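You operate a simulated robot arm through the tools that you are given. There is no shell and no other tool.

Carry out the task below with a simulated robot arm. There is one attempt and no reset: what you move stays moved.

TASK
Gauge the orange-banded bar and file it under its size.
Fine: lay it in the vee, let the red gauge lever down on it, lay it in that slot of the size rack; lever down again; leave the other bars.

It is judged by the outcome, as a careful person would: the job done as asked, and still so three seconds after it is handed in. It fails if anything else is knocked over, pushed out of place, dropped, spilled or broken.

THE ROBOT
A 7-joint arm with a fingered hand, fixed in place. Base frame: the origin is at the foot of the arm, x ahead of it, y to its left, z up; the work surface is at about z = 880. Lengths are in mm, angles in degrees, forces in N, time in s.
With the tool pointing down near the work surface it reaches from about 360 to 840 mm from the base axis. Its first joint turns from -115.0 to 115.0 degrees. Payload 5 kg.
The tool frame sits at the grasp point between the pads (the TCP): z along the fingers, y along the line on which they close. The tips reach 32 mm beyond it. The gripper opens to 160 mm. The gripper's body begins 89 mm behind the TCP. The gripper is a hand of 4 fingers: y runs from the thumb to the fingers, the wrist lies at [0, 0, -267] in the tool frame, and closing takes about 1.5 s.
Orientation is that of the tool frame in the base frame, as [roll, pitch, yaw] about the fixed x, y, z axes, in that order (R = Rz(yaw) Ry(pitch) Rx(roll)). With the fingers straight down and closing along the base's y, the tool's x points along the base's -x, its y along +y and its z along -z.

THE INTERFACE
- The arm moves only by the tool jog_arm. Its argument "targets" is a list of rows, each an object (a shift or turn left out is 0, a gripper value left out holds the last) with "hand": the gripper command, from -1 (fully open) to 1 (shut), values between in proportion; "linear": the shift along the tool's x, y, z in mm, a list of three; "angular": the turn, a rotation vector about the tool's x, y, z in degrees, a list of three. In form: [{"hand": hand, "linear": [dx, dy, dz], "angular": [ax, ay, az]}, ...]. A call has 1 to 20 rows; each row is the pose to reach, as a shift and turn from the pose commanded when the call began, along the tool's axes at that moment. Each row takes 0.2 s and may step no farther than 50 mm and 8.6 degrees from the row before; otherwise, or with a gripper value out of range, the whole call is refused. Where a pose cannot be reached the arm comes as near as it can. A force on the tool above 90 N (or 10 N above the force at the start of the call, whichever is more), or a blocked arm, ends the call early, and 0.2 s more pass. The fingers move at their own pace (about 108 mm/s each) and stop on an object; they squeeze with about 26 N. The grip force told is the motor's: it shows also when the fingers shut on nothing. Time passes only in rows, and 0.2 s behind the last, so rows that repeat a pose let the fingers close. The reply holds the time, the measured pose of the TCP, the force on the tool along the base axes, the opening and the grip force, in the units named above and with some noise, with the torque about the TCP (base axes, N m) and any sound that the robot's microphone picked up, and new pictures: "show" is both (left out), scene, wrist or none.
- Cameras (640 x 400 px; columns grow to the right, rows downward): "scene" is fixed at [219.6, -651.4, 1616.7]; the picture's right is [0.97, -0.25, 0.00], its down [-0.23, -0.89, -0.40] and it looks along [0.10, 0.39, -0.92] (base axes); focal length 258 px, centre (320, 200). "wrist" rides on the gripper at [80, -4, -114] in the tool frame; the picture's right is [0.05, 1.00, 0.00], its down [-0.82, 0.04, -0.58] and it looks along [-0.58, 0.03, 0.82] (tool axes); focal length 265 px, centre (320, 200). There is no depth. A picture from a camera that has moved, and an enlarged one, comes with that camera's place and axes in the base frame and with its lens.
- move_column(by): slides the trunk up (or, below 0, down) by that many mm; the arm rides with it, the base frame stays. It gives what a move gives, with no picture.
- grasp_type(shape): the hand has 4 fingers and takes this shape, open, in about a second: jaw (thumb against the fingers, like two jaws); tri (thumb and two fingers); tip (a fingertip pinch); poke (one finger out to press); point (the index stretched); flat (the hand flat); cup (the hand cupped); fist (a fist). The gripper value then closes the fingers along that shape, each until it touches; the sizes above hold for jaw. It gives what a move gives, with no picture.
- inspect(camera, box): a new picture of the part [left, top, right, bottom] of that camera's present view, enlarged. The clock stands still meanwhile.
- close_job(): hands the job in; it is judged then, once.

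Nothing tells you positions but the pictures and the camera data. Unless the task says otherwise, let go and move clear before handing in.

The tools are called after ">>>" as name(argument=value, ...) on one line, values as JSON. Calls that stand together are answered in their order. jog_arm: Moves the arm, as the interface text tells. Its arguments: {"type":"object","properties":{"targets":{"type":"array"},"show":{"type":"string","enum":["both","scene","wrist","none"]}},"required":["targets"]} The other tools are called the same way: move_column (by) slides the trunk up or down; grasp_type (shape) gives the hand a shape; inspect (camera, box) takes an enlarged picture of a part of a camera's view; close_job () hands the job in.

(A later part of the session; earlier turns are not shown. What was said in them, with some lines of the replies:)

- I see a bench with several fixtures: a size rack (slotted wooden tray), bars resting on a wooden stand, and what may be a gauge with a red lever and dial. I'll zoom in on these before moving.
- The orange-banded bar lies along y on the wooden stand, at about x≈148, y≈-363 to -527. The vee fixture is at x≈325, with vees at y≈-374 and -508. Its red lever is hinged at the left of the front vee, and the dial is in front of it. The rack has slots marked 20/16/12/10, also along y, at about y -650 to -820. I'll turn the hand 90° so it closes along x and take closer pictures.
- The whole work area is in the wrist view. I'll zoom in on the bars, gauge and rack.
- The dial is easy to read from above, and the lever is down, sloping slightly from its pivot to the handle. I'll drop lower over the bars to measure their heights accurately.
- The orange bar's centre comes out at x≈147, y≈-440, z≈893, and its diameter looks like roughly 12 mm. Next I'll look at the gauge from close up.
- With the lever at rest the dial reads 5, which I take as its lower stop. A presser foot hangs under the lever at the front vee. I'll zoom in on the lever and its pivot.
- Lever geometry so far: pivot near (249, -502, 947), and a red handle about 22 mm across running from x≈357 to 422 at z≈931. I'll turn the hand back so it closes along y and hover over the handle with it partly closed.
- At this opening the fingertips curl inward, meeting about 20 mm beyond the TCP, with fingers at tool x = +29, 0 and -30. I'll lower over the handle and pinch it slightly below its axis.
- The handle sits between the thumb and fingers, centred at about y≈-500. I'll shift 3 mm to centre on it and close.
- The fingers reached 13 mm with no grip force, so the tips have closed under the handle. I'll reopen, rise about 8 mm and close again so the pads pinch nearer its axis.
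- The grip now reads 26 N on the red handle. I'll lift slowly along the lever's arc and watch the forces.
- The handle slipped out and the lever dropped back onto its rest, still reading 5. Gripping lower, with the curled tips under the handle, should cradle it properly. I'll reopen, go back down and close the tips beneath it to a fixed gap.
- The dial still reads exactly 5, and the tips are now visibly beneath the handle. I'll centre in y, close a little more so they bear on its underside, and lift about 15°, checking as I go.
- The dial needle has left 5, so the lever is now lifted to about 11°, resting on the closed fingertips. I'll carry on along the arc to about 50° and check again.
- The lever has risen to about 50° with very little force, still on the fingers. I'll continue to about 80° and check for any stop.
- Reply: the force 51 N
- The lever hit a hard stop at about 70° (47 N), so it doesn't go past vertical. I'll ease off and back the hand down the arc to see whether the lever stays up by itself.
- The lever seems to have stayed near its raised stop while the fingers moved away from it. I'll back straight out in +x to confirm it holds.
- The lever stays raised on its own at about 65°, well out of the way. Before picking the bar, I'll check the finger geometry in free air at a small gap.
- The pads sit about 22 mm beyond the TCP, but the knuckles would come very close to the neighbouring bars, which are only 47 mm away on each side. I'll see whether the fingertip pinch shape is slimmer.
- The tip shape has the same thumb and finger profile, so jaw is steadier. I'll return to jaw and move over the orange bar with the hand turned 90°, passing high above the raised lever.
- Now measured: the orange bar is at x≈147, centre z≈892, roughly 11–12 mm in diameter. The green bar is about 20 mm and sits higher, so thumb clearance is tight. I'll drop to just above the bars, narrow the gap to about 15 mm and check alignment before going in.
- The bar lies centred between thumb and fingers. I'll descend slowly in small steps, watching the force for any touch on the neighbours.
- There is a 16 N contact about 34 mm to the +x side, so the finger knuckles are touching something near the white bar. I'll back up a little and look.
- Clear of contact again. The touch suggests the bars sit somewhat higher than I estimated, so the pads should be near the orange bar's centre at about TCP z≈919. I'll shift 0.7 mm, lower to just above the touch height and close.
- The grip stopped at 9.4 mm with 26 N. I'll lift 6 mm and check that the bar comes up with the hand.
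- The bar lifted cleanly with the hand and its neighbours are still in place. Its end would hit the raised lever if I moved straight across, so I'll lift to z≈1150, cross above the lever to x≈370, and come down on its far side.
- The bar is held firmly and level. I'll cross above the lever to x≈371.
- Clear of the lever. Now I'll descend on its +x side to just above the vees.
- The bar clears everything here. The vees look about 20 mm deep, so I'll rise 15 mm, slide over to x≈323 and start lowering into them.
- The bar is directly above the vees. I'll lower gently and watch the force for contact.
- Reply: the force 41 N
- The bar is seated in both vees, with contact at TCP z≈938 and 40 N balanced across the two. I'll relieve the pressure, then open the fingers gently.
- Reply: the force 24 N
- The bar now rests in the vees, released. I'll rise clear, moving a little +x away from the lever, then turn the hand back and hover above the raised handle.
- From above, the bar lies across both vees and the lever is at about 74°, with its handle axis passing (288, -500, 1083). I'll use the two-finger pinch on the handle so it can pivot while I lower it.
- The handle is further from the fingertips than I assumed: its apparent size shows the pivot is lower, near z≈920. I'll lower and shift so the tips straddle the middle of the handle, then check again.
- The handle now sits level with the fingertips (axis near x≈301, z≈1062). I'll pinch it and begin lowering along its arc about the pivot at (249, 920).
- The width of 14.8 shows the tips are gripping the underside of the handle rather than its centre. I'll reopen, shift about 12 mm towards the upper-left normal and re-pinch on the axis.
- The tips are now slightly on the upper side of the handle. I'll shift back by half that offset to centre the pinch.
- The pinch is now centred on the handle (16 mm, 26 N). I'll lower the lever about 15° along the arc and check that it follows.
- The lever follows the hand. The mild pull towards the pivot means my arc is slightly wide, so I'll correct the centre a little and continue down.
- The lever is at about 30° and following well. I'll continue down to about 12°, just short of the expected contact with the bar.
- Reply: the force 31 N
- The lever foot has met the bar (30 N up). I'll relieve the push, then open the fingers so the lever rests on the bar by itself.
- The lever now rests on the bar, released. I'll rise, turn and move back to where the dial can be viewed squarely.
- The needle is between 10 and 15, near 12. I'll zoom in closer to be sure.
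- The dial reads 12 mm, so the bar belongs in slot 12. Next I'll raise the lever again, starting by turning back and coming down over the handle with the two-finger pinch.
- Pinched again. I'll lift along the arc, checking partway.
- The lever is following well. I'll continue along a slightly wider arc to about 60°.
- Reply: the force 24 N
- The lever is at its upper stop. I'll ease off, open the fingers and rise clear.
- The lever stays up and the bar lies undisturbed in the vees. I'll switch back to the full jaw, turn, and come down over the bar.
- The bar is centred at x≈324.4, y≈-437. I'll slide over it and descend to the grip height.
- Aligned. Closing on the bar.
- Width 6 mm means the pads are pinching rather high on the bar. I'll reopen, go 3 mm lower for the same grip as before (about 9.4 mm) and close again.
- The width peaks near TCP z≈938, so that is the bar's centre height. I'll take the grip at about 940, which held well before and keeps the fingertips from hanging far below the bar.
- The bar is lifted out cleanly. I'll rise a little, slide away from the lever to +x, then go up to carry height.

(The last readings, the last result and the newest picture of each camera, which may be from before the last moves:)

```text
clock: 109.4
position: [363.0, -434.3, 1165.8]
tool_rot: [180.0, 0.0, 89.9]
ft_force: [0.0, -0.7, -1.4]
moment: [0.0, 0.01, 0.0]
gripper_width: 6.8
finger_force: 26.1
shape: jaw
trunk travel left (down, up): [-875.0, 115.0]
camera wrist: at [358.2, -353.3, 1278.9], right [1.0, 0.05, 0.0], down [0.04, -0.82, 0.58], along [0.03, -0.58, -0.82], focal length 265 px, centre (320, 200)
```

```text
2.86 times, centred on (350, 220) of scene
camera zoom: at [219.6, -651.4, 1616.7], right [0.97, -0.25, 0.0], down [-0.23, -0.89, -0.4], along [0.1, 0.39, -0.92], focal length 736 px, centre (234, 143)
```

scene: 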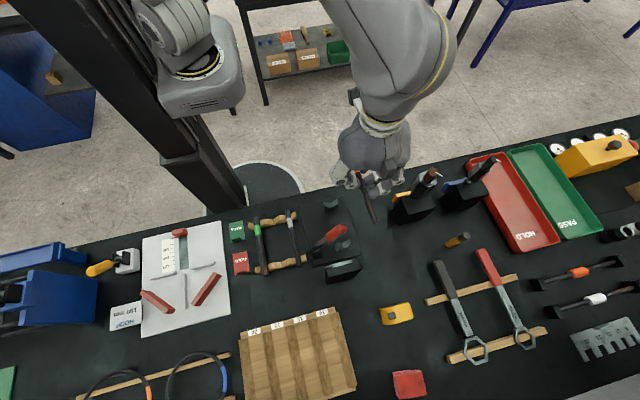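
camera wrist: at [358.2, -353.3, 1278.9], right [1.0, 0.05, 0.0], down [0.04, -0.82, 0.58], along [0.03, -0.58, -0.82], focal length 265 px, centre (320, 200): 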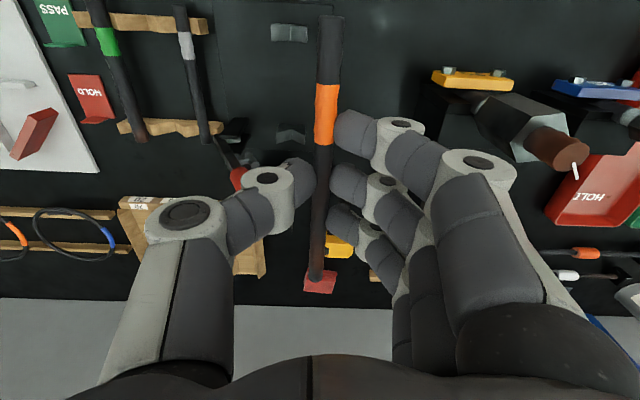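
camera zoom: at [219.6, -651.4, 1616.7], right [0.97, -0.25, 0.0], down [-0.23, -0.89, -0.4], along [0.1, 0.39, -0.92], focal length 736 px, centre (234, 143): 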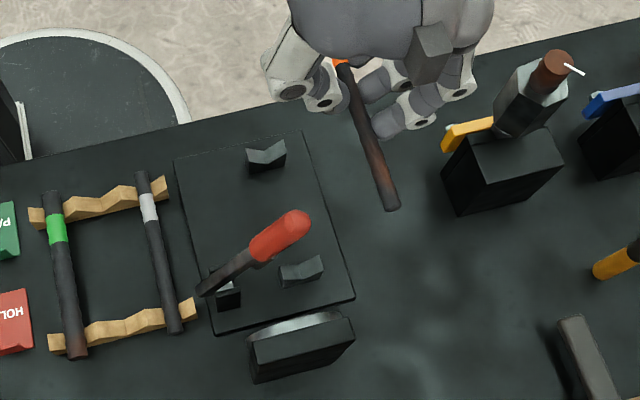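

I'll carry the bar over to the rack at safe height and look from there.

>>> jog_arm(targets=[{"linear": [-6, -6, 0]}, {"linear": [-18, -17, 0]}, {"linear": [-35, -33, 0]}, {"linear": [-53, -50, 0]}, {"linear": [-71, -68, 0]}, {"linear": [-89, -85, 0]}, {"linear": [-107, -102, 0]}, {"linear": [-125, -120, 0]}, {"linear": [-143, -137, 0]}, {"linear": [-161, -154, 0]}, {"linear": [-179, -171, 4]}, {"linear": [-195, -187, 8]}, {"linear": [-203, -194, 12]}, {"linear": [-205.7, -197, 15]}, {"linear": [-205.7, -197, 15]}])

>>> inspect(camera="wrist", box=[180, 60, 460, 260])

```text
clock: 112.6
position: [165.4, -639.2, 1151.3]
tool_rot: [-180.0, 0.0, 90.0]
ft_force: [-0.7, 0.7, -1.5]
moment: [0.0, 0.0, -0.02]
gripper_width: 6.8
finger_force: 26.6
shape: jaw
trunk travel left (down, up): [-875.0, 115.0]
camera wrist: at [160.7, -559.2, 1264.7], right [1.0, 0.05, 0.0], down [0.04, -0.82, 0.58], along [0.03, -0.58, -0.82], focal length 265 px, centre (320, 200)
```

scene: 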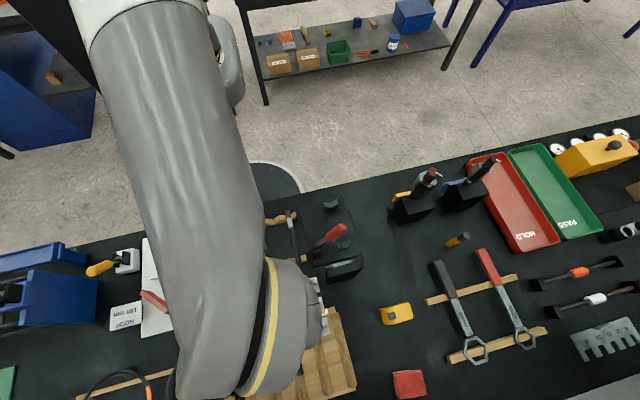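
wrist: 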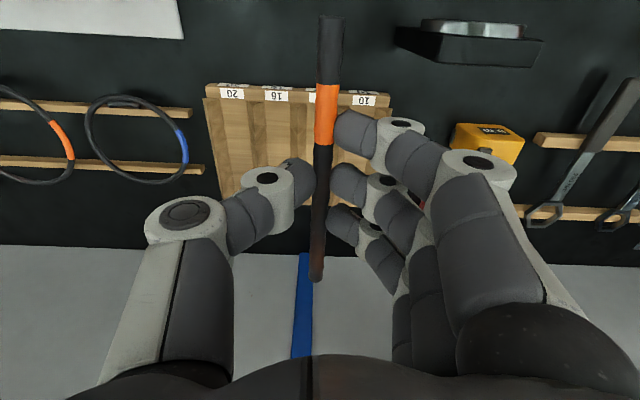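

```text
2.00 times, centred on (320, 160) of wrist
camera zoom: at [160.7, -559.2, 1264.7], right [1.0, 0.05, 0.0], down [0.04, -0.82, 0.58], along [0.03, -0.58, -0.82], focal length 531 px, centre (320, 280)
```

zoom: 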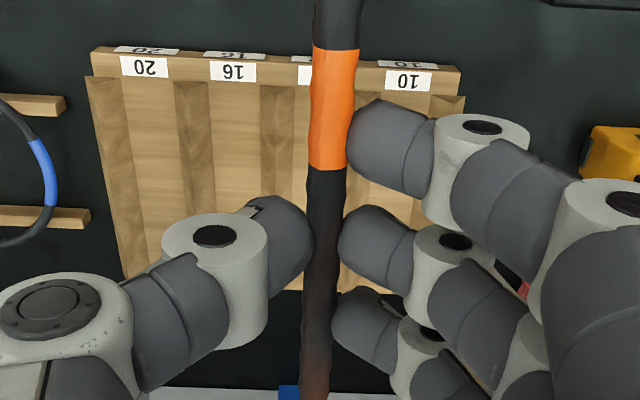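

The bar is parallel to the slots. Slot 12's centre is at x≈166, with the slot running from y≈-662 to -838. I'll move above it and lower to just over the ridges.

>>> jog_arm(targets=[{"linear": [-6, 0, 5]}, {"linear": [-20, -0.5, 15]}, {"linear": [-40, -1, 30]}, {"linear": [-60, -1, 48]}, {"linear": [-80, -1, 66]}, {"linear": [-96, -1, 84]}, {"linear": [-105, -1, 102]}, {"linear": [-108, -1, 120]}, {"linear": [-108, -1, 138]}, {"linear": [-108, -1, 156]}, {"linear": [-108, -1, 170]}, {"linear": [-108, -1, 180]}, {"linear": [-108, -1, 180]}])

>>> inspect(camera="wrist", box=[180, 0, 460, 200])

>>> inspect(camera="scene", box=[220, 290, 380, 400])

```text
clock: 115.4
position: [163.8, -748.7, 972.2]
tool_rot: [180.0, 0.0, 90.1]
ft_force: [-0.2, -0.3, -0.9]
moment: [-0.01, 0.04, -0.04]
gripper_width: 6.6
finger_force: 26.3
shape: jaw
trunk travel left (down, up): [-875.0, 115.0]
camera wrist: at [159.2, -667.9, 1084.2], right [1.0, 0.05, 0.0], down [0.04, -0.82, 0.58], along [0.03, -0.58, -0.82], focal length 265 px, centre (320, 200)
```

scene: 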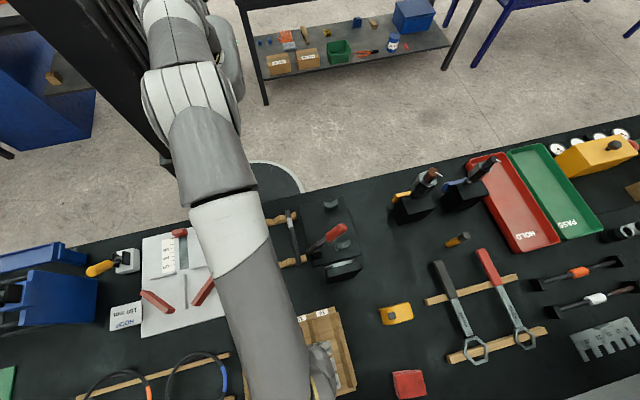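
wrist: 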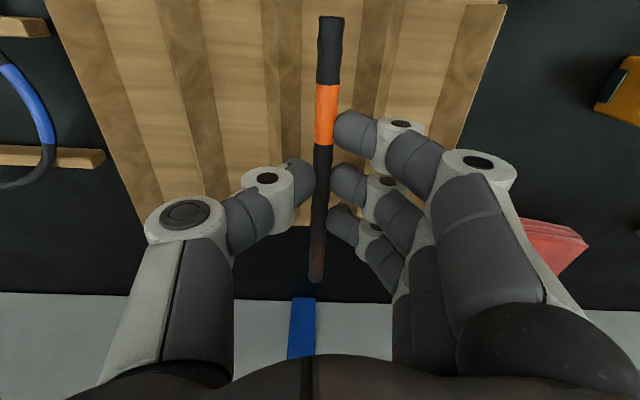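

```text
2.00 times, centred on (320, 100) of wrist
camera zoom: at [159.2, -667.9, 1084.2], right [1.0, 0.05, 0.0], down [0.04, -0.82, 0.58], along [0.03, -0.58, -0.82], focal length 531 px, centre (320, 400)
```

zoom: 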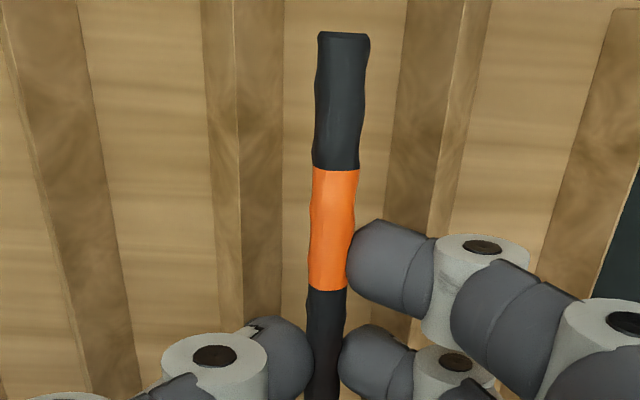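

```text
3.64 times, centred on (300, 345) of scene
camera zoom: at [219.6, -651.4, 1616.7], right [0.97, -0.25, 0.0], down [-0.23, -0.89, -0.4], along [0.1, 0.39, -0.92], focal length 937 px, centre (393, -327)
```

zoom: 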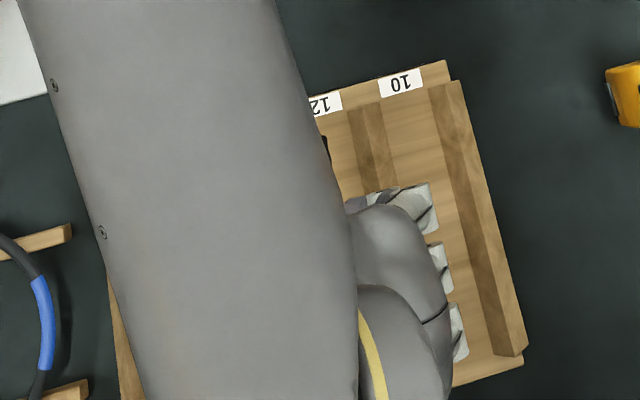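

The bar is over slot 12. The ridges look taller than I thought, with apexes near z≈924 and the floor near z≈908. I'll shift +1.5 mm in x and lower carefully in small steps.

>>> jog_arm(targets=[{"linear": [0, 1.5, 4]}, {"linear": [0, 1.5, 9]}, {"linear": [0, 1.5, 14]}, {"linear": [0, 1.5, 18]}, {"linear": [0, 1.5, 20]}, {"linear": [0, 1.5, 20]}], show="wrist")

>>> inspect(camera="wrist", box=[180, 0, 460, 200])

>>> inspect(camera="wrist", box=[240, 160, 400, 290])

```text
clock: 116.8
position: [166.5, -749.1, 952.1]
tool_rot: [179.9, 0.0, 90.0]
ft_force: [0.4, 0.0, -2.4]
moment: [-0.03, 0.04, 0.0]
gripper_width: 6.6
finger_force: 25.9
shape: jaw
trunk travel left (down, up): [-875.0, 115.0]
camera wrist: at [161.2, -667.8, 1064.3], right [1.0, 0.05, 0.0], down [0.04, -0.82, 0.58], along [0.03, -0.58, -0.82], focal length 265 px, centre (320, 200)
```

wrist: 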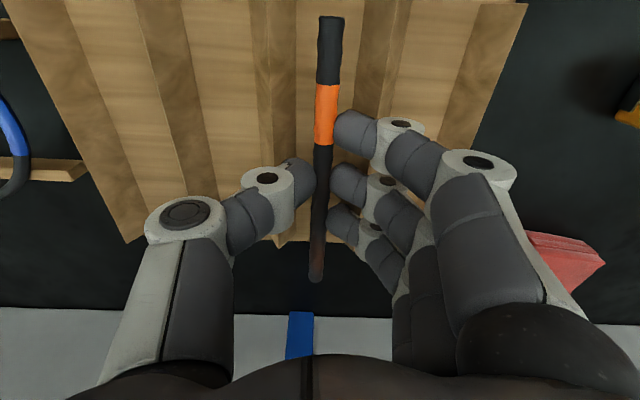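

```text
2.00 times, centred on (320, 100) of wrist
camera zoom: at [161.2, -667.8, 1064.3], right [1.0, 0.05, 0.0], down [0.04, -0.82, 0.58], along [0.03, -0.58, -0.82], focal length 531 px, centre (320, 400)
```

zoom: 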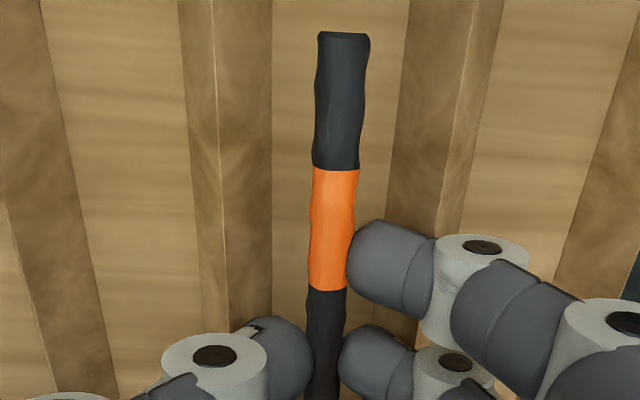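

```text
3.08 times, centred on (320, 225) of wrist
camera zoom: at [161.2, -667.8, 1064.3], right [1.0, 0.05, 0.0], down [0.04, -0.82, 0.58], along [0.03, -0.58, -0.82], focal length 817 px, centre (320, 123)
```

zoom: 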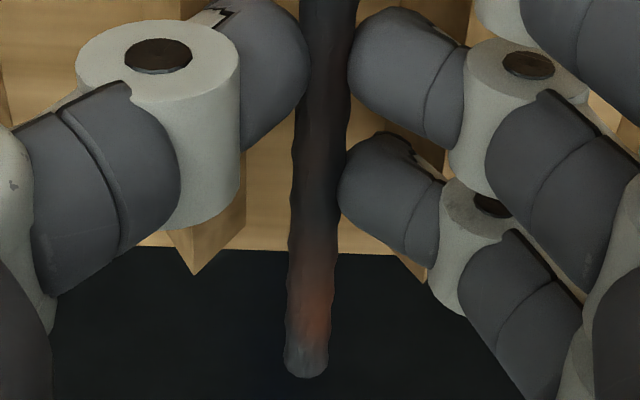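

The bar is centred on slot 12 in x. Its front end overhangs the slot slightly, so I'll shift 5 mm back towards the head and lower further in small steps.

>>> jog_arm(targets=[{"linear": [3, 0, 0]}, {"linear": [5, 0, 1]}, {"linear": [5, 0, 4]}, {"linear": [5, 0, 6]}, {"linear": [5, 0, 8]}, {"linear": [5, 0, 8]}], show="wrist")

>>> inspect(camera="wrist", box=[240, 100, 400, 290])

```text
clock: 118.2
position: [166.1, -743.4, 944.1]
tool_rot: [179.9, 0.0, 90.0]
ft_force: [-0.3, -0.4, -0.8]
moment: [0.01, -0.03, -0.02]
gripper_width: 6.5
finger_force: 25.6
shape: jaw
trunk travel left (down, up): [-875.0, 115.0]
camera wrist: at [161.0, -662.3, 1056.7], right [1.0, 0.05, 0.0], down [0.04, -0.82, 0.58], along [0.03, -0.58, -0.82], focal length 265 px, centre (320, 200)
```

wrist: 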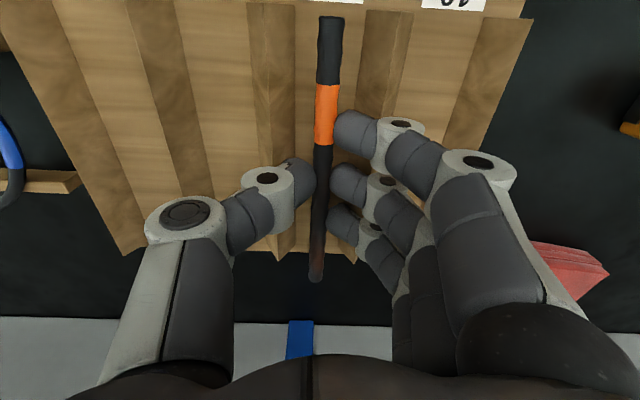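

```text
2.11 times, centred on (320, 195) of wrist
camera zoom: at [161.0, -662.3, 1056.7], right [1.0, 0.05, 0.0], down [0.04, -0.82, 0.58], along [0.03, -0.58, -0.82], focal length 559 px, centre (320, 210)
```

zoom: 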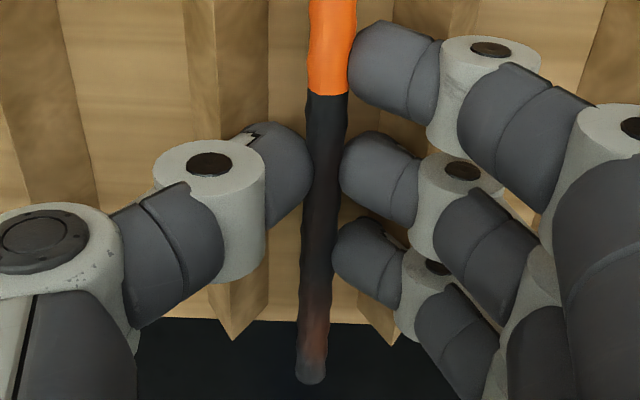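

>>> jog_arm(targets=[{"linear": [0, 0, 1]}, {"linear": [0, 0, 2]}, {"linear": [0, 0, 3]}, {"linear": [0, 0, 3]}], show="none")

```text
clock: 119.2
position: [165.5, -743.1, 941.7]
tool_rot: [-179.9, 0.0, 90.0]
ft_force: [-1.0, -0.2, 1.4]
moment: [0.0, -0.07, -0.02]
gripper_width: 6.5
finger_force: 26.3
shape: jaw
trunk travel left (down, up): [-875.0, 115.0]
```

>>> jog_arm(targets=[{"linear": [0, -0.5, 0]}, {"linear": [0, -1, 0.5]}, {"linear": [0, -1, 1.2]}, {"linear": [0, -1, 1.2]}], show="none")

```text
clock: 120.2
position: [165.8, -744.6, 939.8]
tool_rot: [-180.0, 0.2, 90.0]
ft_force: [1.4, -1.7, 7.4]
moment: [0.0, -0.12, -0.03]
gripper_width: 6.6
finger_force: 26.2
shape: jaw
trunk travel left (down, up): [-875.0, 115.0]
```

The fingertips are just touching the ridge slopes, with the bar only a few millimetres above the slot floor. I'll back up 2 mm and ease the grip open so it drops gently into the slot.

>>> jog_arm(targets=[{"hand": 1.0, "linear": [0, 0, -1]}, {"hand": 1.0, "linear": [0, 0, -2]}, {"hand": 0.9, "linear": [0, 0, -2]}, {"hand": 0.86, "linear": [0, 0, -2]}, {"hand": 0.83, "linear": [0, 0, -2]}, {"hand": 0.81, "linear": [0, 0, -2]}, {"hand": 0.81, "linear": [0, 0, -2]}], show="wrist")

>>> inspect(camera="wrist", box=[240, 100, 400, 290])

```text
clock: 121.8
position: [164.7, -742.9, 942.2]
tool_rot: [180.0, 0.0, 89.9]
ft_force: [1.0, 2.0, 2.0]
moment: [0.04, -0.08, -0.02]
gripper_width: 13.0
finger_force: 0.1
shape: jaw
trunk travel left (down, up): [-875.0, 115.0]
camera wrist: at [160.5, -662.4, 1054.8], right [1.0, 0.05, 0.0], down [0.04, -0.82, 0.58], along [0.03, -0.58, -0.82], focal length 265 px, centre (320, 200)
```

wrist: 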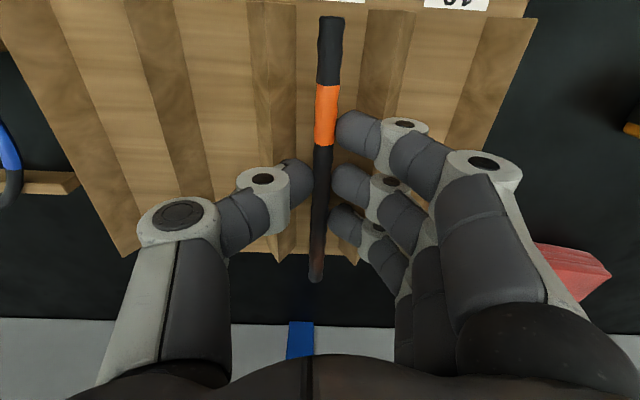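

```text
2.11 times, centred on (320, 195) of wrist
camera zoom: at [160.5, -662.4, 1054.8], right [1.0, 0.05, 0.0], down [0.04, -0.82, 0.58], along [0.03, -0.58, -0.82], focal length 559 px, centre (320, 210)
```

zoom: 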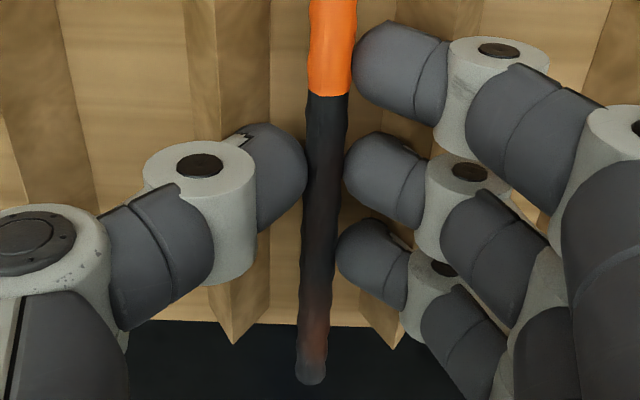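

>>> jog_arm(targets=[{"hand": 0.79, "linear": [0, 0, -1]}, {"hand": 0.77, "linear": [0, 0, -2]}, {"hand": 0.75, "linear": [0, 0, -3]}, {"hand": 0.75, "linear": [0, 0, -3]}], show="wrist")

>>> inspect(camera="wrist", box=[240, 100, 400, 290])

```text
clock: 122.8
position: [164.4, -743.8, 944.7]
tool_rot: [180.0, 0.0, 90.0]
ft_force: [2.3, -0.7, 1.5]
moment: [-0.01, -0.05, -0.01]
gripper_width: 18.1
finger_force: 0.1
shape: jaw
trunk travel left (down, up): [-875.0, 115.0]
camera wrist: at [160.7, -662.8, 1057.7], right [1.0, 0.05, 0.0], down [0.04, -0.82, 0.58], along [0.03, -0.58, -0.82], focal length 265 px, centre (320, 200)
```

wrist: 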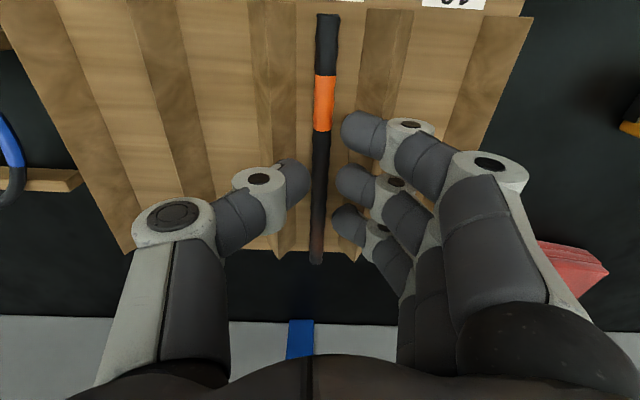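

```text
2.11 times, centred on (320, 195) of wrist
camera zoom: at [160.7, -662.8, 1057.7], right [1.0, 0.05, 0.0], down [0.04, -0.82, 0.58], along [0.03, -0.58, -0.82], focal length 559 px, centre (320, 210)
```

zoom: 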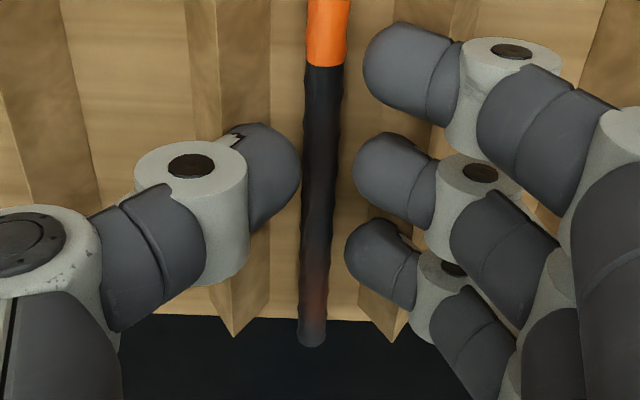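

The bar has dropped neatly into slot 12. I'll rise straight up, opening only once clear of the ridges, and check.

>>> jog_arm(targets=[{"hand": 0.75, "linear": [0, 0, -5]}, {"hand": 0.75, "linear": [0, 0, -12]}, {"hand": 0.7, "linear": [0, 0, -25]}, {"hand": 0.6, "linear": [0, 0, -45]}, {"hand": 0.5, "linear": [0, 0, -70]}, {"hand": 0.5, "linear": [20, 0, -100]}, {"hand": 0.5, "linear": [50, 0, -130]}, {"hand": 0.5, "linear": [80, 0, -160]}, {"hand": 0.5, "linear": [100, 0, -190]}, {"hand": 0.5, "linear": [100, 0, -190]}])

>>> inspect(camera="wrist", box=[190, 60, 410, 220])

```text
clock: 125.0
position: [164.9, -642.5, 1134.6]
tool_rot: [179.9, -0.2, 90.2]
ft_force: [-0.4, -0.8, 0.1]
moment: [0.01, 0.03, -0.01]
gripper_width: 39.5
finger_force: 0.1
shape: jaw
trunk travel left (down, up): [-875.0, 115.0]
camera wrist: at [160.5, -562.7, 1248.1], right [1.0, 0.05, 0.0], down [0.04, -0.82, 0.58], along [0.03, -0.58, -0.82], focal length 265 px, centre (320, 200)
```

scene: 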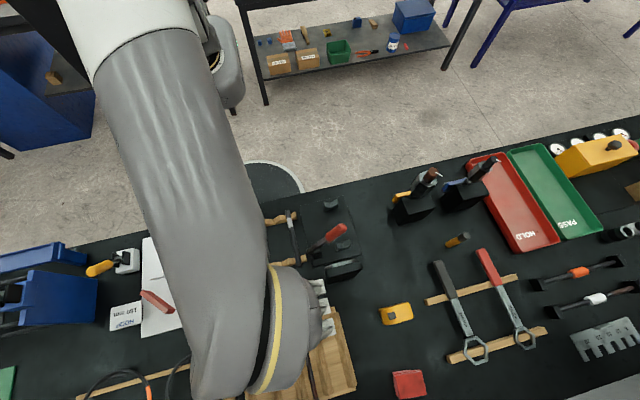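
wrist: 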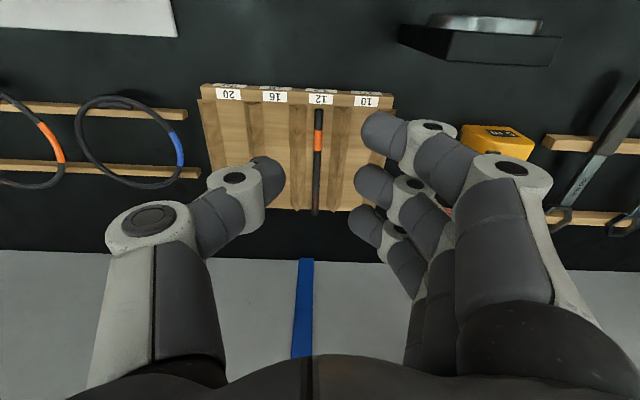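

```text
2.50 times, centred on (300, 140) of wrist
camera zoom: at [160.5, -562.7, 1248.1], right [1.0, 0.05, 0.0], down [0.04, -0.82, 0.58], along [0.03, -0.58, -0.82], focal length 664 px, centre (370, 350)
```

zoom: 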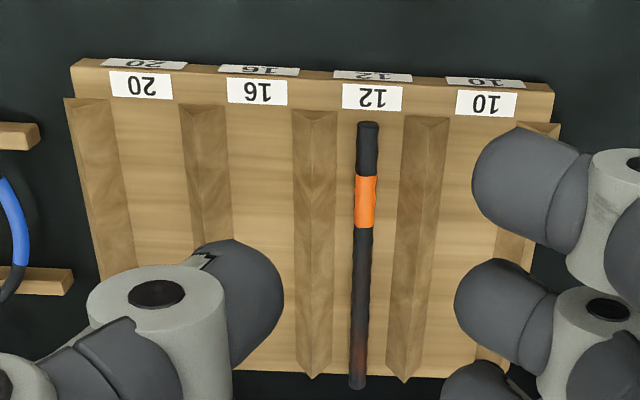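

The bar rests squarely in slot 12. Finally I'll go back to the raised lever to lower it.

>>> jog_arm(targets=[{"linear": [5, 3, -20], "angular": [0, 0, -8.2]}, {"linear": [15, 10, -40], "angular": [0, 0, -16.4]}, {"linear": [28, 22, -55], "angular": [0, 0, -24.6]}, {"linear": [42, 35, -57], "angular": [0, 0, -32.8]}, {"linear": [56, 48, -57], "angular": [0, 0, -41]}, {"linear": [70, 61, -57], "angular": [0, 0, -49.2]}, {"linear": [84, 74, -57], "angular": [0, 0, -57.4]}, {"linear": [98, 87, -57], "angular": [0, 0, -65.6]}, {"linear": [112, 100, -57], "angular": [0, 0, -73.8]}, {"linear": [128, 114, -57], "angular": [0, 0, -82]}, {"linear": [142.5, 126.6, -57], "angular": [0, 0, -90]}, {"linear": [142.5, 126.6, -57], "angular": [0, 0, -90]}], show="wrist")

>>> grasp_type(shape="tip")

>>> inspect(camera="wrist", box=[180, 60, 460, 260])

```text
clock: 127.6
position: [292.4, -502.4, 1191.0]
tool_rot: [-180.0, 0.1, -179.9]
ft_force: [-0.4, -0.2, 0.2]
moment: [0.03, 0.01, 0.0]
gripper_width: 39.3
finger_force: 0.1
shape: jaw
trunk travel left (down, up): [-875.0, 115.0]
camera wrist: at [211.1, -505.4, 1303.9], right [-0.05, 1.0, 0.0], down [0.82, 0.04, 0.58], along [0.58, 0.03, -0.82], focal length 265 px, centre (320, 200)
```

wrist: 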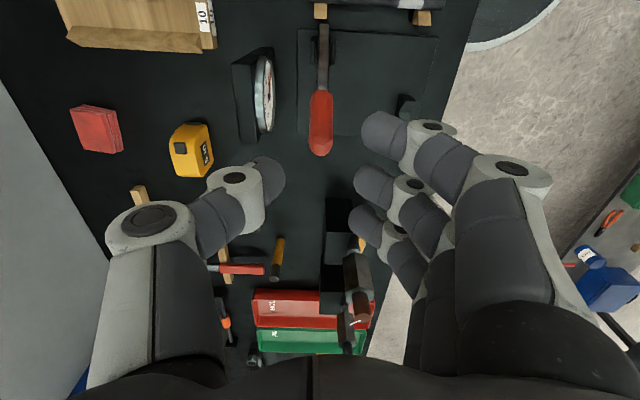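

```text
clock: 128.5
position: [292.9, -501.0, 1190.3]
tool_rot: [180.0, -0.1, -180.0]
ft_force: [0.2, 0.0, 0.2]
moment: [-0.04, 0.0, 0.03]
gripper_width: 160.2
finger_force: 0.1
shape: tip
trunk travel left (down, up): [-875.0, 115.0]
```

```text
2.00 times, centred on (320, 160) of wrist
camera zoom: at [211.0, -505.2, 1304.0], right [-0.05, 1.0, 0.0], down [0.82, 0.04, 0.58], along [0.58, 0.03, -0.82], focal length 531 px, centre (320, 280)
```

zoom: 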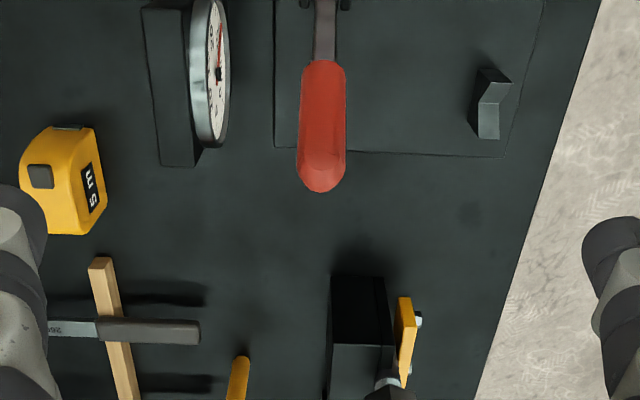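

>>> jog_arm(targets=[{"hand": 0.4, "linear": [0, 0.5, 10]}, {"hand": 0.4, "linear": [0.5, 0.5, 25]}, {"hand": 0.4, "linear": [0.5, 0.5, 45]}, {"hand": 0.4, "linear": [0.5, 0.5, 65]}, {"hand": 0.4, "linear": [0.5, 0.5, 85]}, {"hand": 0.4, "linear": [0.5, 0.5, 98]}, {"hand": 0.4, "linear": [0.5, 0.5, 103.5]}, {"hand": 0.4, "linear": [0.5, 0.5, 103.5]}], show="wrist")

>>> inspect(camera="wrist", box=[180, 60, 460, 260])

```text
clock: 130.3
position: [290.6, -500.0, 1087.4]
tool_rot: [180.0, -0.1, -180.0]
ft_force: [-0.3, -0.8, -0.2]
moment: [0.02, -0.03, 0.01]
gripper_width: 48.5
finger_force: 0.1
shape: tip
trunk travel left (down, up): [-875.0, 115.0]
camera wrist: at [210.3, -504.2, 1200.6], right [-0.05, 1.0, 0.0], down [0.82, 0.04, 0.58], along [0.58, 0.03, -0.82], focal length 265 px, centre (320, 200)
```

wrist: 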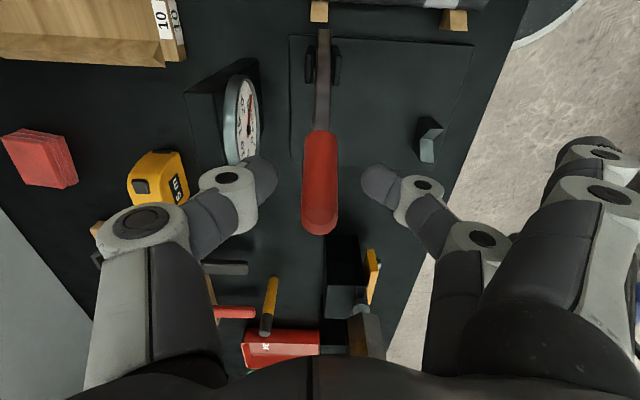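

```text
2.00 times, centred on (320, 160) of wrist
camera zoom: at [210.3, -504.2, 1200.6], right [-0.05, 1.0, 0.0], down [0.82, 0.04, 0.58], along [0.58, 0.03, -0.82], focal length 531 px, centre (320, 280)
```

zoom: 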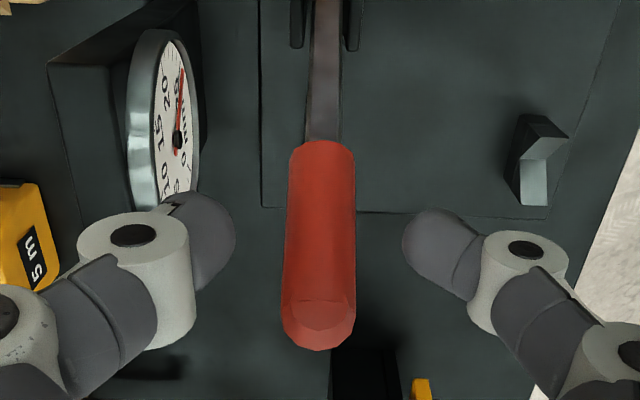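

>>> jog_arm(targets=[{"hand": 0.4, "linear": [-2.5, 0, 0.8]}, {"hand": 0.4, "linear": [-4.9, 0, 1.6]}, {"hand": 0.9, "linear": [-4.9, 0, 1.6]}, {"hand": 0.9, "linear": [-4.9, 0, 1.6]}, {"hand": 0.9, "linear": [-4.9, 0, 1.6]}, {"hand": 0.9, "linear": [-4.9, 0, 1.6]}], show="wrist")

>>> inspect(camera="wrist", box=[180, 60, 460, 260])

```text
clock: 131.7
position: [297.1, -499.1, 1085.9]
tool_rot: [180.0, 0.0, -180.0]
ft_force: [-1.4, 1.0, -3.1]
moment: [0.0, 0.04, -0.02]
gripper_width: 15.6
finger_force: 26.4
shape: tip
trunk travel left (down, up): [-875.0, 115.0]
camera wrist: at [214.6, -503.9, 1199.4], right [-0.05, 1.0, 0.0], down [0.82, 0.04, 0.58], along [0.58, 0.03, -0.82], focal length 265 px, centre (320, 200)
```

wrist: 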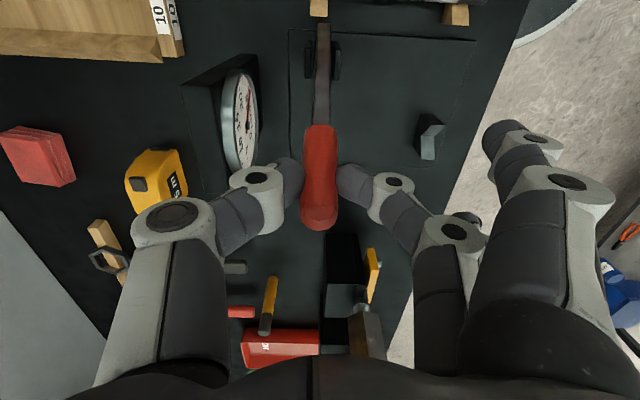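

```text
2.00 times, centred on (320, 160) of wrist
camera zoom: at [214.6, -503.9, 1199.4], right [-0.05, 1.0, 0.0], down [0.82, 0.04, 0.58], along [0.58, 0.03, -0.82], focal length 531 px, centre (320, 280)
```

zoom: 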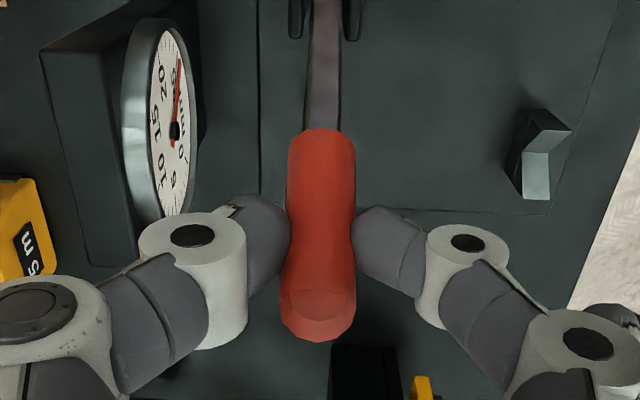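

A good centred pinch. I'll lower the lever along the arc to about 30°.

>>> jog_arm(targets=[{"linear": [-6.3, 0, 2.3]}, {"linear": [-12.4, 0, 5]}, {"linear": [-18.3, 0, 8]}, {"linear": [-24.1, 0, 11.1]}, {"linear": [-29.7, 0, 14.5]}, {"linear": [-35.1, 0, 18.2]}, {"linear": [-40.4, 0, 22.1]}, {"linear": [-45.5, 0, 26.2]}, {"linear": [-50.5, 0, 30.5]}, {"linear": [-55.2, 0, 35]}, {"linear": [-59.8, 0, 39.7]}, {"linear": [-64.2, 0, 44.5]}, {"linear": [-68.4, 0, 49.5]}, {"linear": [-72.4, 0, 54.7]}, {"linear": [-76.1, 0, 60.1]}, {"linear": [-79.6, 0, 65.6]}, {"linear": [-79.6, 0, 65.6]}])

>>> inspect(camera="wrist", box=[180, 60, 460, 260])

```text
clock: 135.3
position: [374.4, -500.7, 1021.0]
tool_rot: [180.0, 0.1, 180.0]
ft_force: [-6.8, -0.1, -2.3]
moment: [0.01, 0.35, -0.01]
gripper_width: 15.7
finger_force: 26.3
shape: tip
trunk travel left (down, up): [-875.0, 115.0]
camera wrist: at [293.3, -503.7, 1133.5], right [-0.05, 1.0, 0.0], down [0.82, 0.04, 0.58], along [0.58, 0.03, -0.82], focal length 265 px, centre (320, 200)
```

scene: 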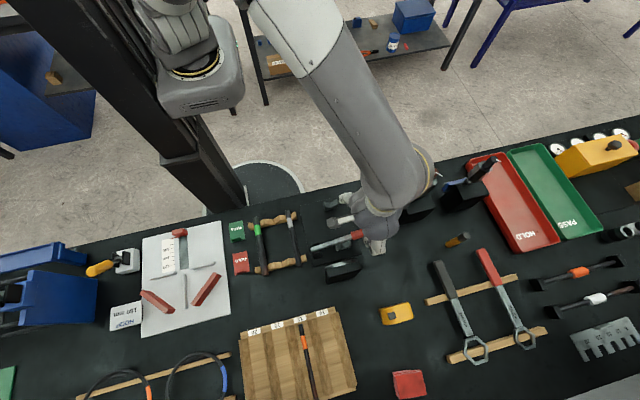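
wrist: 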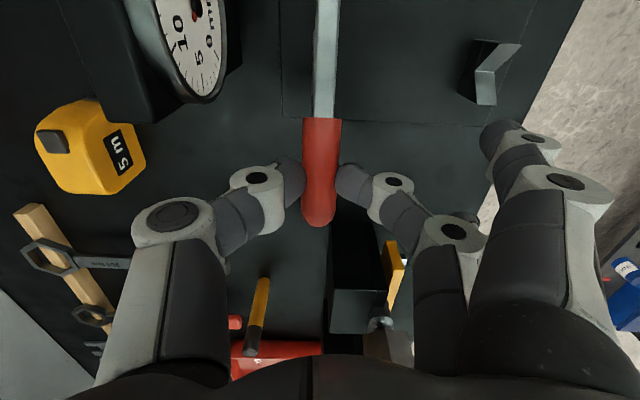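

```text
2.00 times, centred on (320, 160) of wrist
camera zoom: at [293.3, -503.7, 1133.5], right [-0.05, 1.0, 0.0], down [0.82, 0.04, 0.58], along [0.58, 0.03, -0.82], focal length 531 px, centre (320, 280)
```

zoom: 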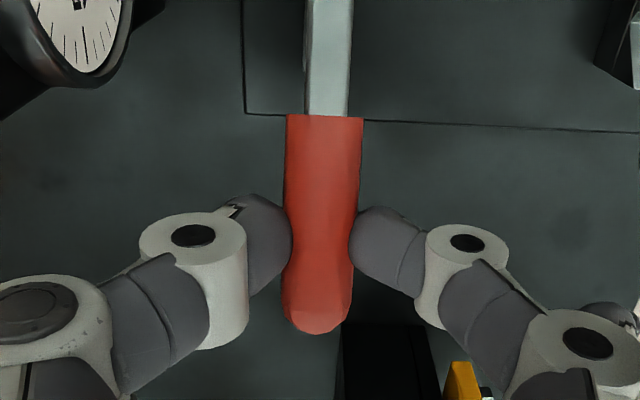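

>>> jog_arm(targets=[{"linear": [-3.5, 0, 6]}, {"linear": [-6.9, 0, 12.3]}, {"linear": [-9.7, 0, 18.4]}, {"linear": [-12.2, 0, 24.5]}, {"linear": [-14.5, 0, 30.7]}, {"linear": [-16.2, 0, 37]}, {"linear": [-17.4, 0, 42]}, {"linear": [-18.4, 0, 47]}, {"linear": [-19.3, 0, 52.2]}, {"linear": [-20, 0, 57.4]}, {"linear": [-20, 0, 57.4]}], show="wrist")

```text
clock: 137.7
position: [393.9, -498.9, 964.1]
tool_rot: [-179.9, 0.0, 180.0]
ft_force: [-15.7, -0.3, -0.2]
moment: [0.01, 0.45, 0.01]
gripper_width: 14.9
finger_force: 25.7
shape: tip
trunk travel left (down, up): [-875.0, 115.0]
camera wrist: at [312.8, -503.7, 1076.2], right [-0.05, 1.0, 0.0], down [0.81, 0.04, 0.58], along [0.58, 0.03, -0.82], focal length 265 px, centre (320, 200)
```

wrist: 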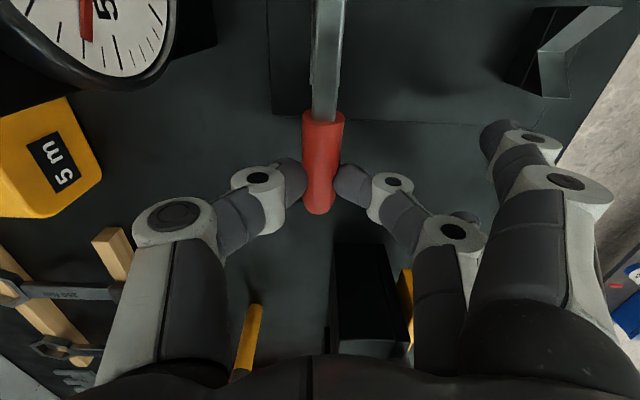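

>>> jog_arm(targets=[{"linear": [1, 0, 3]}, {"linear": [1.3, 0, 6]}, {"linear": [1.3, 0, 8.5]}, {"linear": [1.2, 0, 11]}, {"linear": [1.2, 0, 11]}], show="wrist")

>>> inspect(camera="wrist", box=[0, 0, 200, 130])

```text
clock: 138.9
position: [394.1, -500.4, 957.0]
tool_rot: [-179.7, 0.3, 180.0]
ft_force: [-12.0, 0.8, 30.0]
moment: [0.03, 0.39, 0.04]
gripper_width: 17.7
finger_force: 25.4
shape: tip
trunk travel left (down, up): [-875.0, 115.0]
camera wrist: at [312.5, -503.8, 1068.8], right [-0.05, 1.0, -0.01], down [0.81, 0.05, 0.58], along [0.58, 0.03, -0.81], focal length 265 px, centre (320, 200)
```

wrist: 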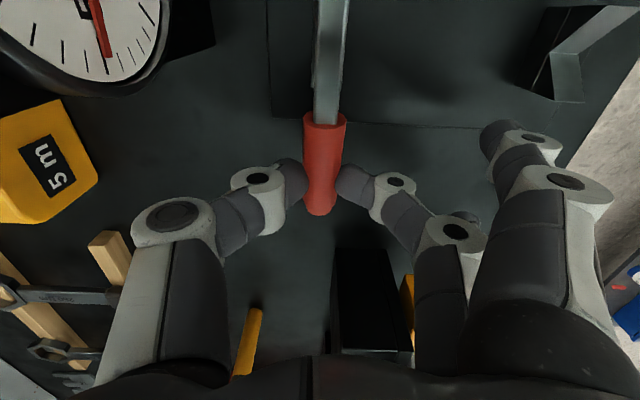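

```text
3.08 times, centred on (100, 65) of wrist
camera zoom: at [312.5, -503.8, 1068.8], right [-0.05, 1.0, -0.01], down [0.81, 0.05, 0.58], along [0.58, 0.03, -0.81], focal length 817 px, centre (997, 615)
```

zoom: 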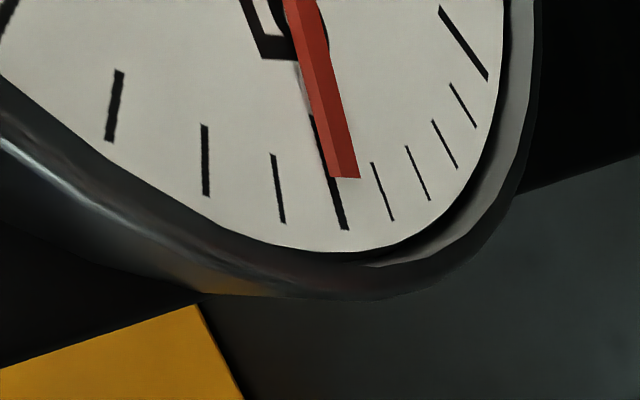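

The lever is fully down on its rest, with the dial back at about 5. I'll relieve the push, open the fingers and rise clear.

>>> jog_arm(targets=[{"hand": 0.9, "linear": [0, 0, -1.5]}, {"hand": 0.9, "linear": [0.5, 0, -3]}, {"hand": 0.7, "linear": [0.5, 0, -3]}, {"hand": 0.5, "linear": [0.5, 0, -3]}, {"hand": 0.3, "linear": [0.5, 0, -3]}, {"hand": 0.2, "linear": [0.5, 0, -3]}, {"hand": 0.2, "linear": [0.5, 0, -20]}, {"hand": 0.2, "linear": [0.5, 0, -50]}, {"hand": 0.2, "linear": [0.5, 0, -90]}, {"hand": 0.2, "linear": [0.5, 0, -130]}, {"hand": 0.2, "linear": [0.5, 0, -170]}, {"hand": 0.2, "linear": [0.5, 0, -200]}])

>>> inspect(camera="scene", box=[220, 190, 400, 302])

>>> inspect(camera="scene", box=[220, 290, 380, 400])

```text
clock: 141.5
position: [393.8, -499.5, 1152.4]
tool_rot: [179.9, -0.1, 179.9]
ft_force: [-0.7, 0.3, -0.7]
moment: [0.01, 0.01, 0.0]
gripper_width: 63.4
finger_force: 0.0
shape: tip
trunk travel left (down, up): [-875.0, 115.0]
camera wrist: at [312.8, -502.0, 1265.4], right [-0.05, 1.0, 0.0], down [0.82, 0.04, 0.58], along [0.58, 0.03, -0.82], focal length 265 px, centre (320, 200)
```

scene: 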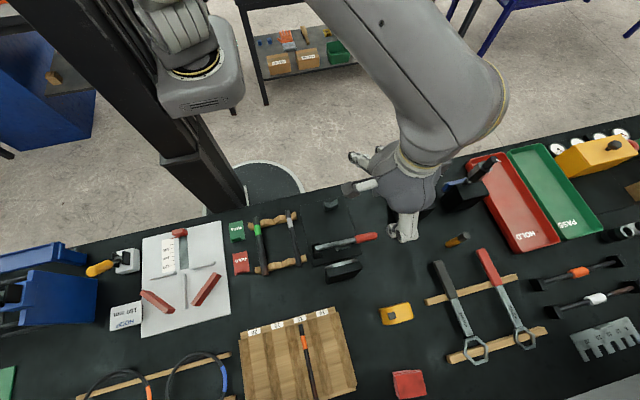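
wrist: 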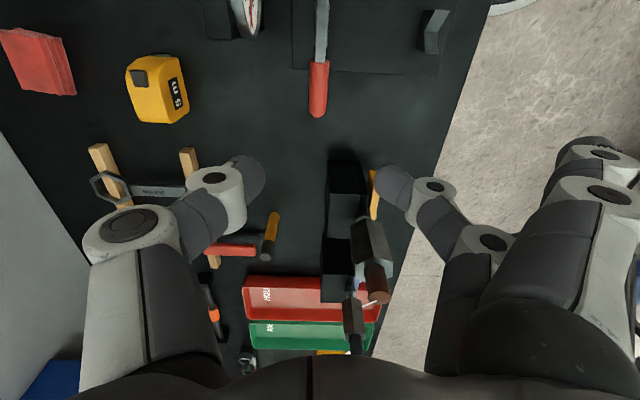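

```text
3.56 times, centred on (310, 246) of scene
camera zoom: at [219.6, -651.4, 1616.7], right [0.97, -0.25, 0.0], down [-0.23, -0.89, -0.4], along [0.1, 0.39, -0.92], focal length 916 px, centre (356, 36)
```

zoom: 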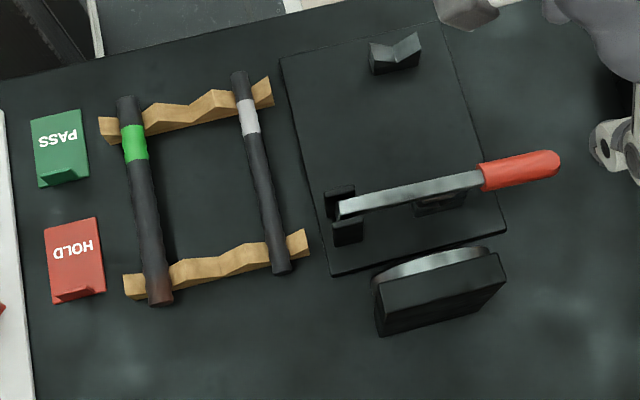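

```text
3.64 times, centred on (300, 345) of scene
camera zoom: at [219.6, -651.4, 1616.7], right [0.97, -0.25, 0.0], down [-0.23, -0.89, -0.4], along [0.1, 0.39, -0.92], focal length 937 px, centre (393, -327)
```

zoom: 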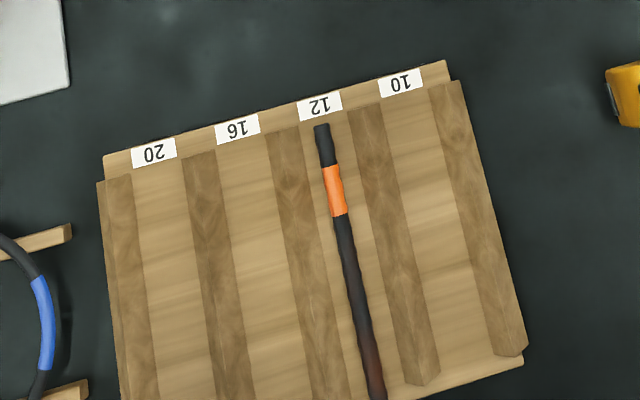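

The lever is down in its original place, and the orange bar lies in slot 12. The green and white bars and everything else look unmoved, and the hand is clear, so I'm handing in the job.

>>> close_job()

```text
The job is handed in.
```

I gauged the orange-banded bar at 12 mm, and it now lies in slot 12 of the size rack. I then lowered the red lever again, and the dial came back to about 5, as at the start.

- **Gauging:** I laid the bar in the two vees, lowered the lever onto it and released it. The needle settled on the 12 mark.
- **Filing:** The bar dropped the last few millimetres into the slot instead of being set down, because the fingertips met the ridges first. It overhangs the open end of the slot by a few millimetres.
- **First lever lift:** On my first try the handle slipped and the lever fell back a short way onto its rest, before any bar was in the vees. It showed no damage and gauged normally afterwards.
- **Other bars:** My fingers pressed briefly near the white bar, with about 16 N, while I was picking up the orange one. In the final pictures the green and white bars, the rack and the gauge look unmoved.
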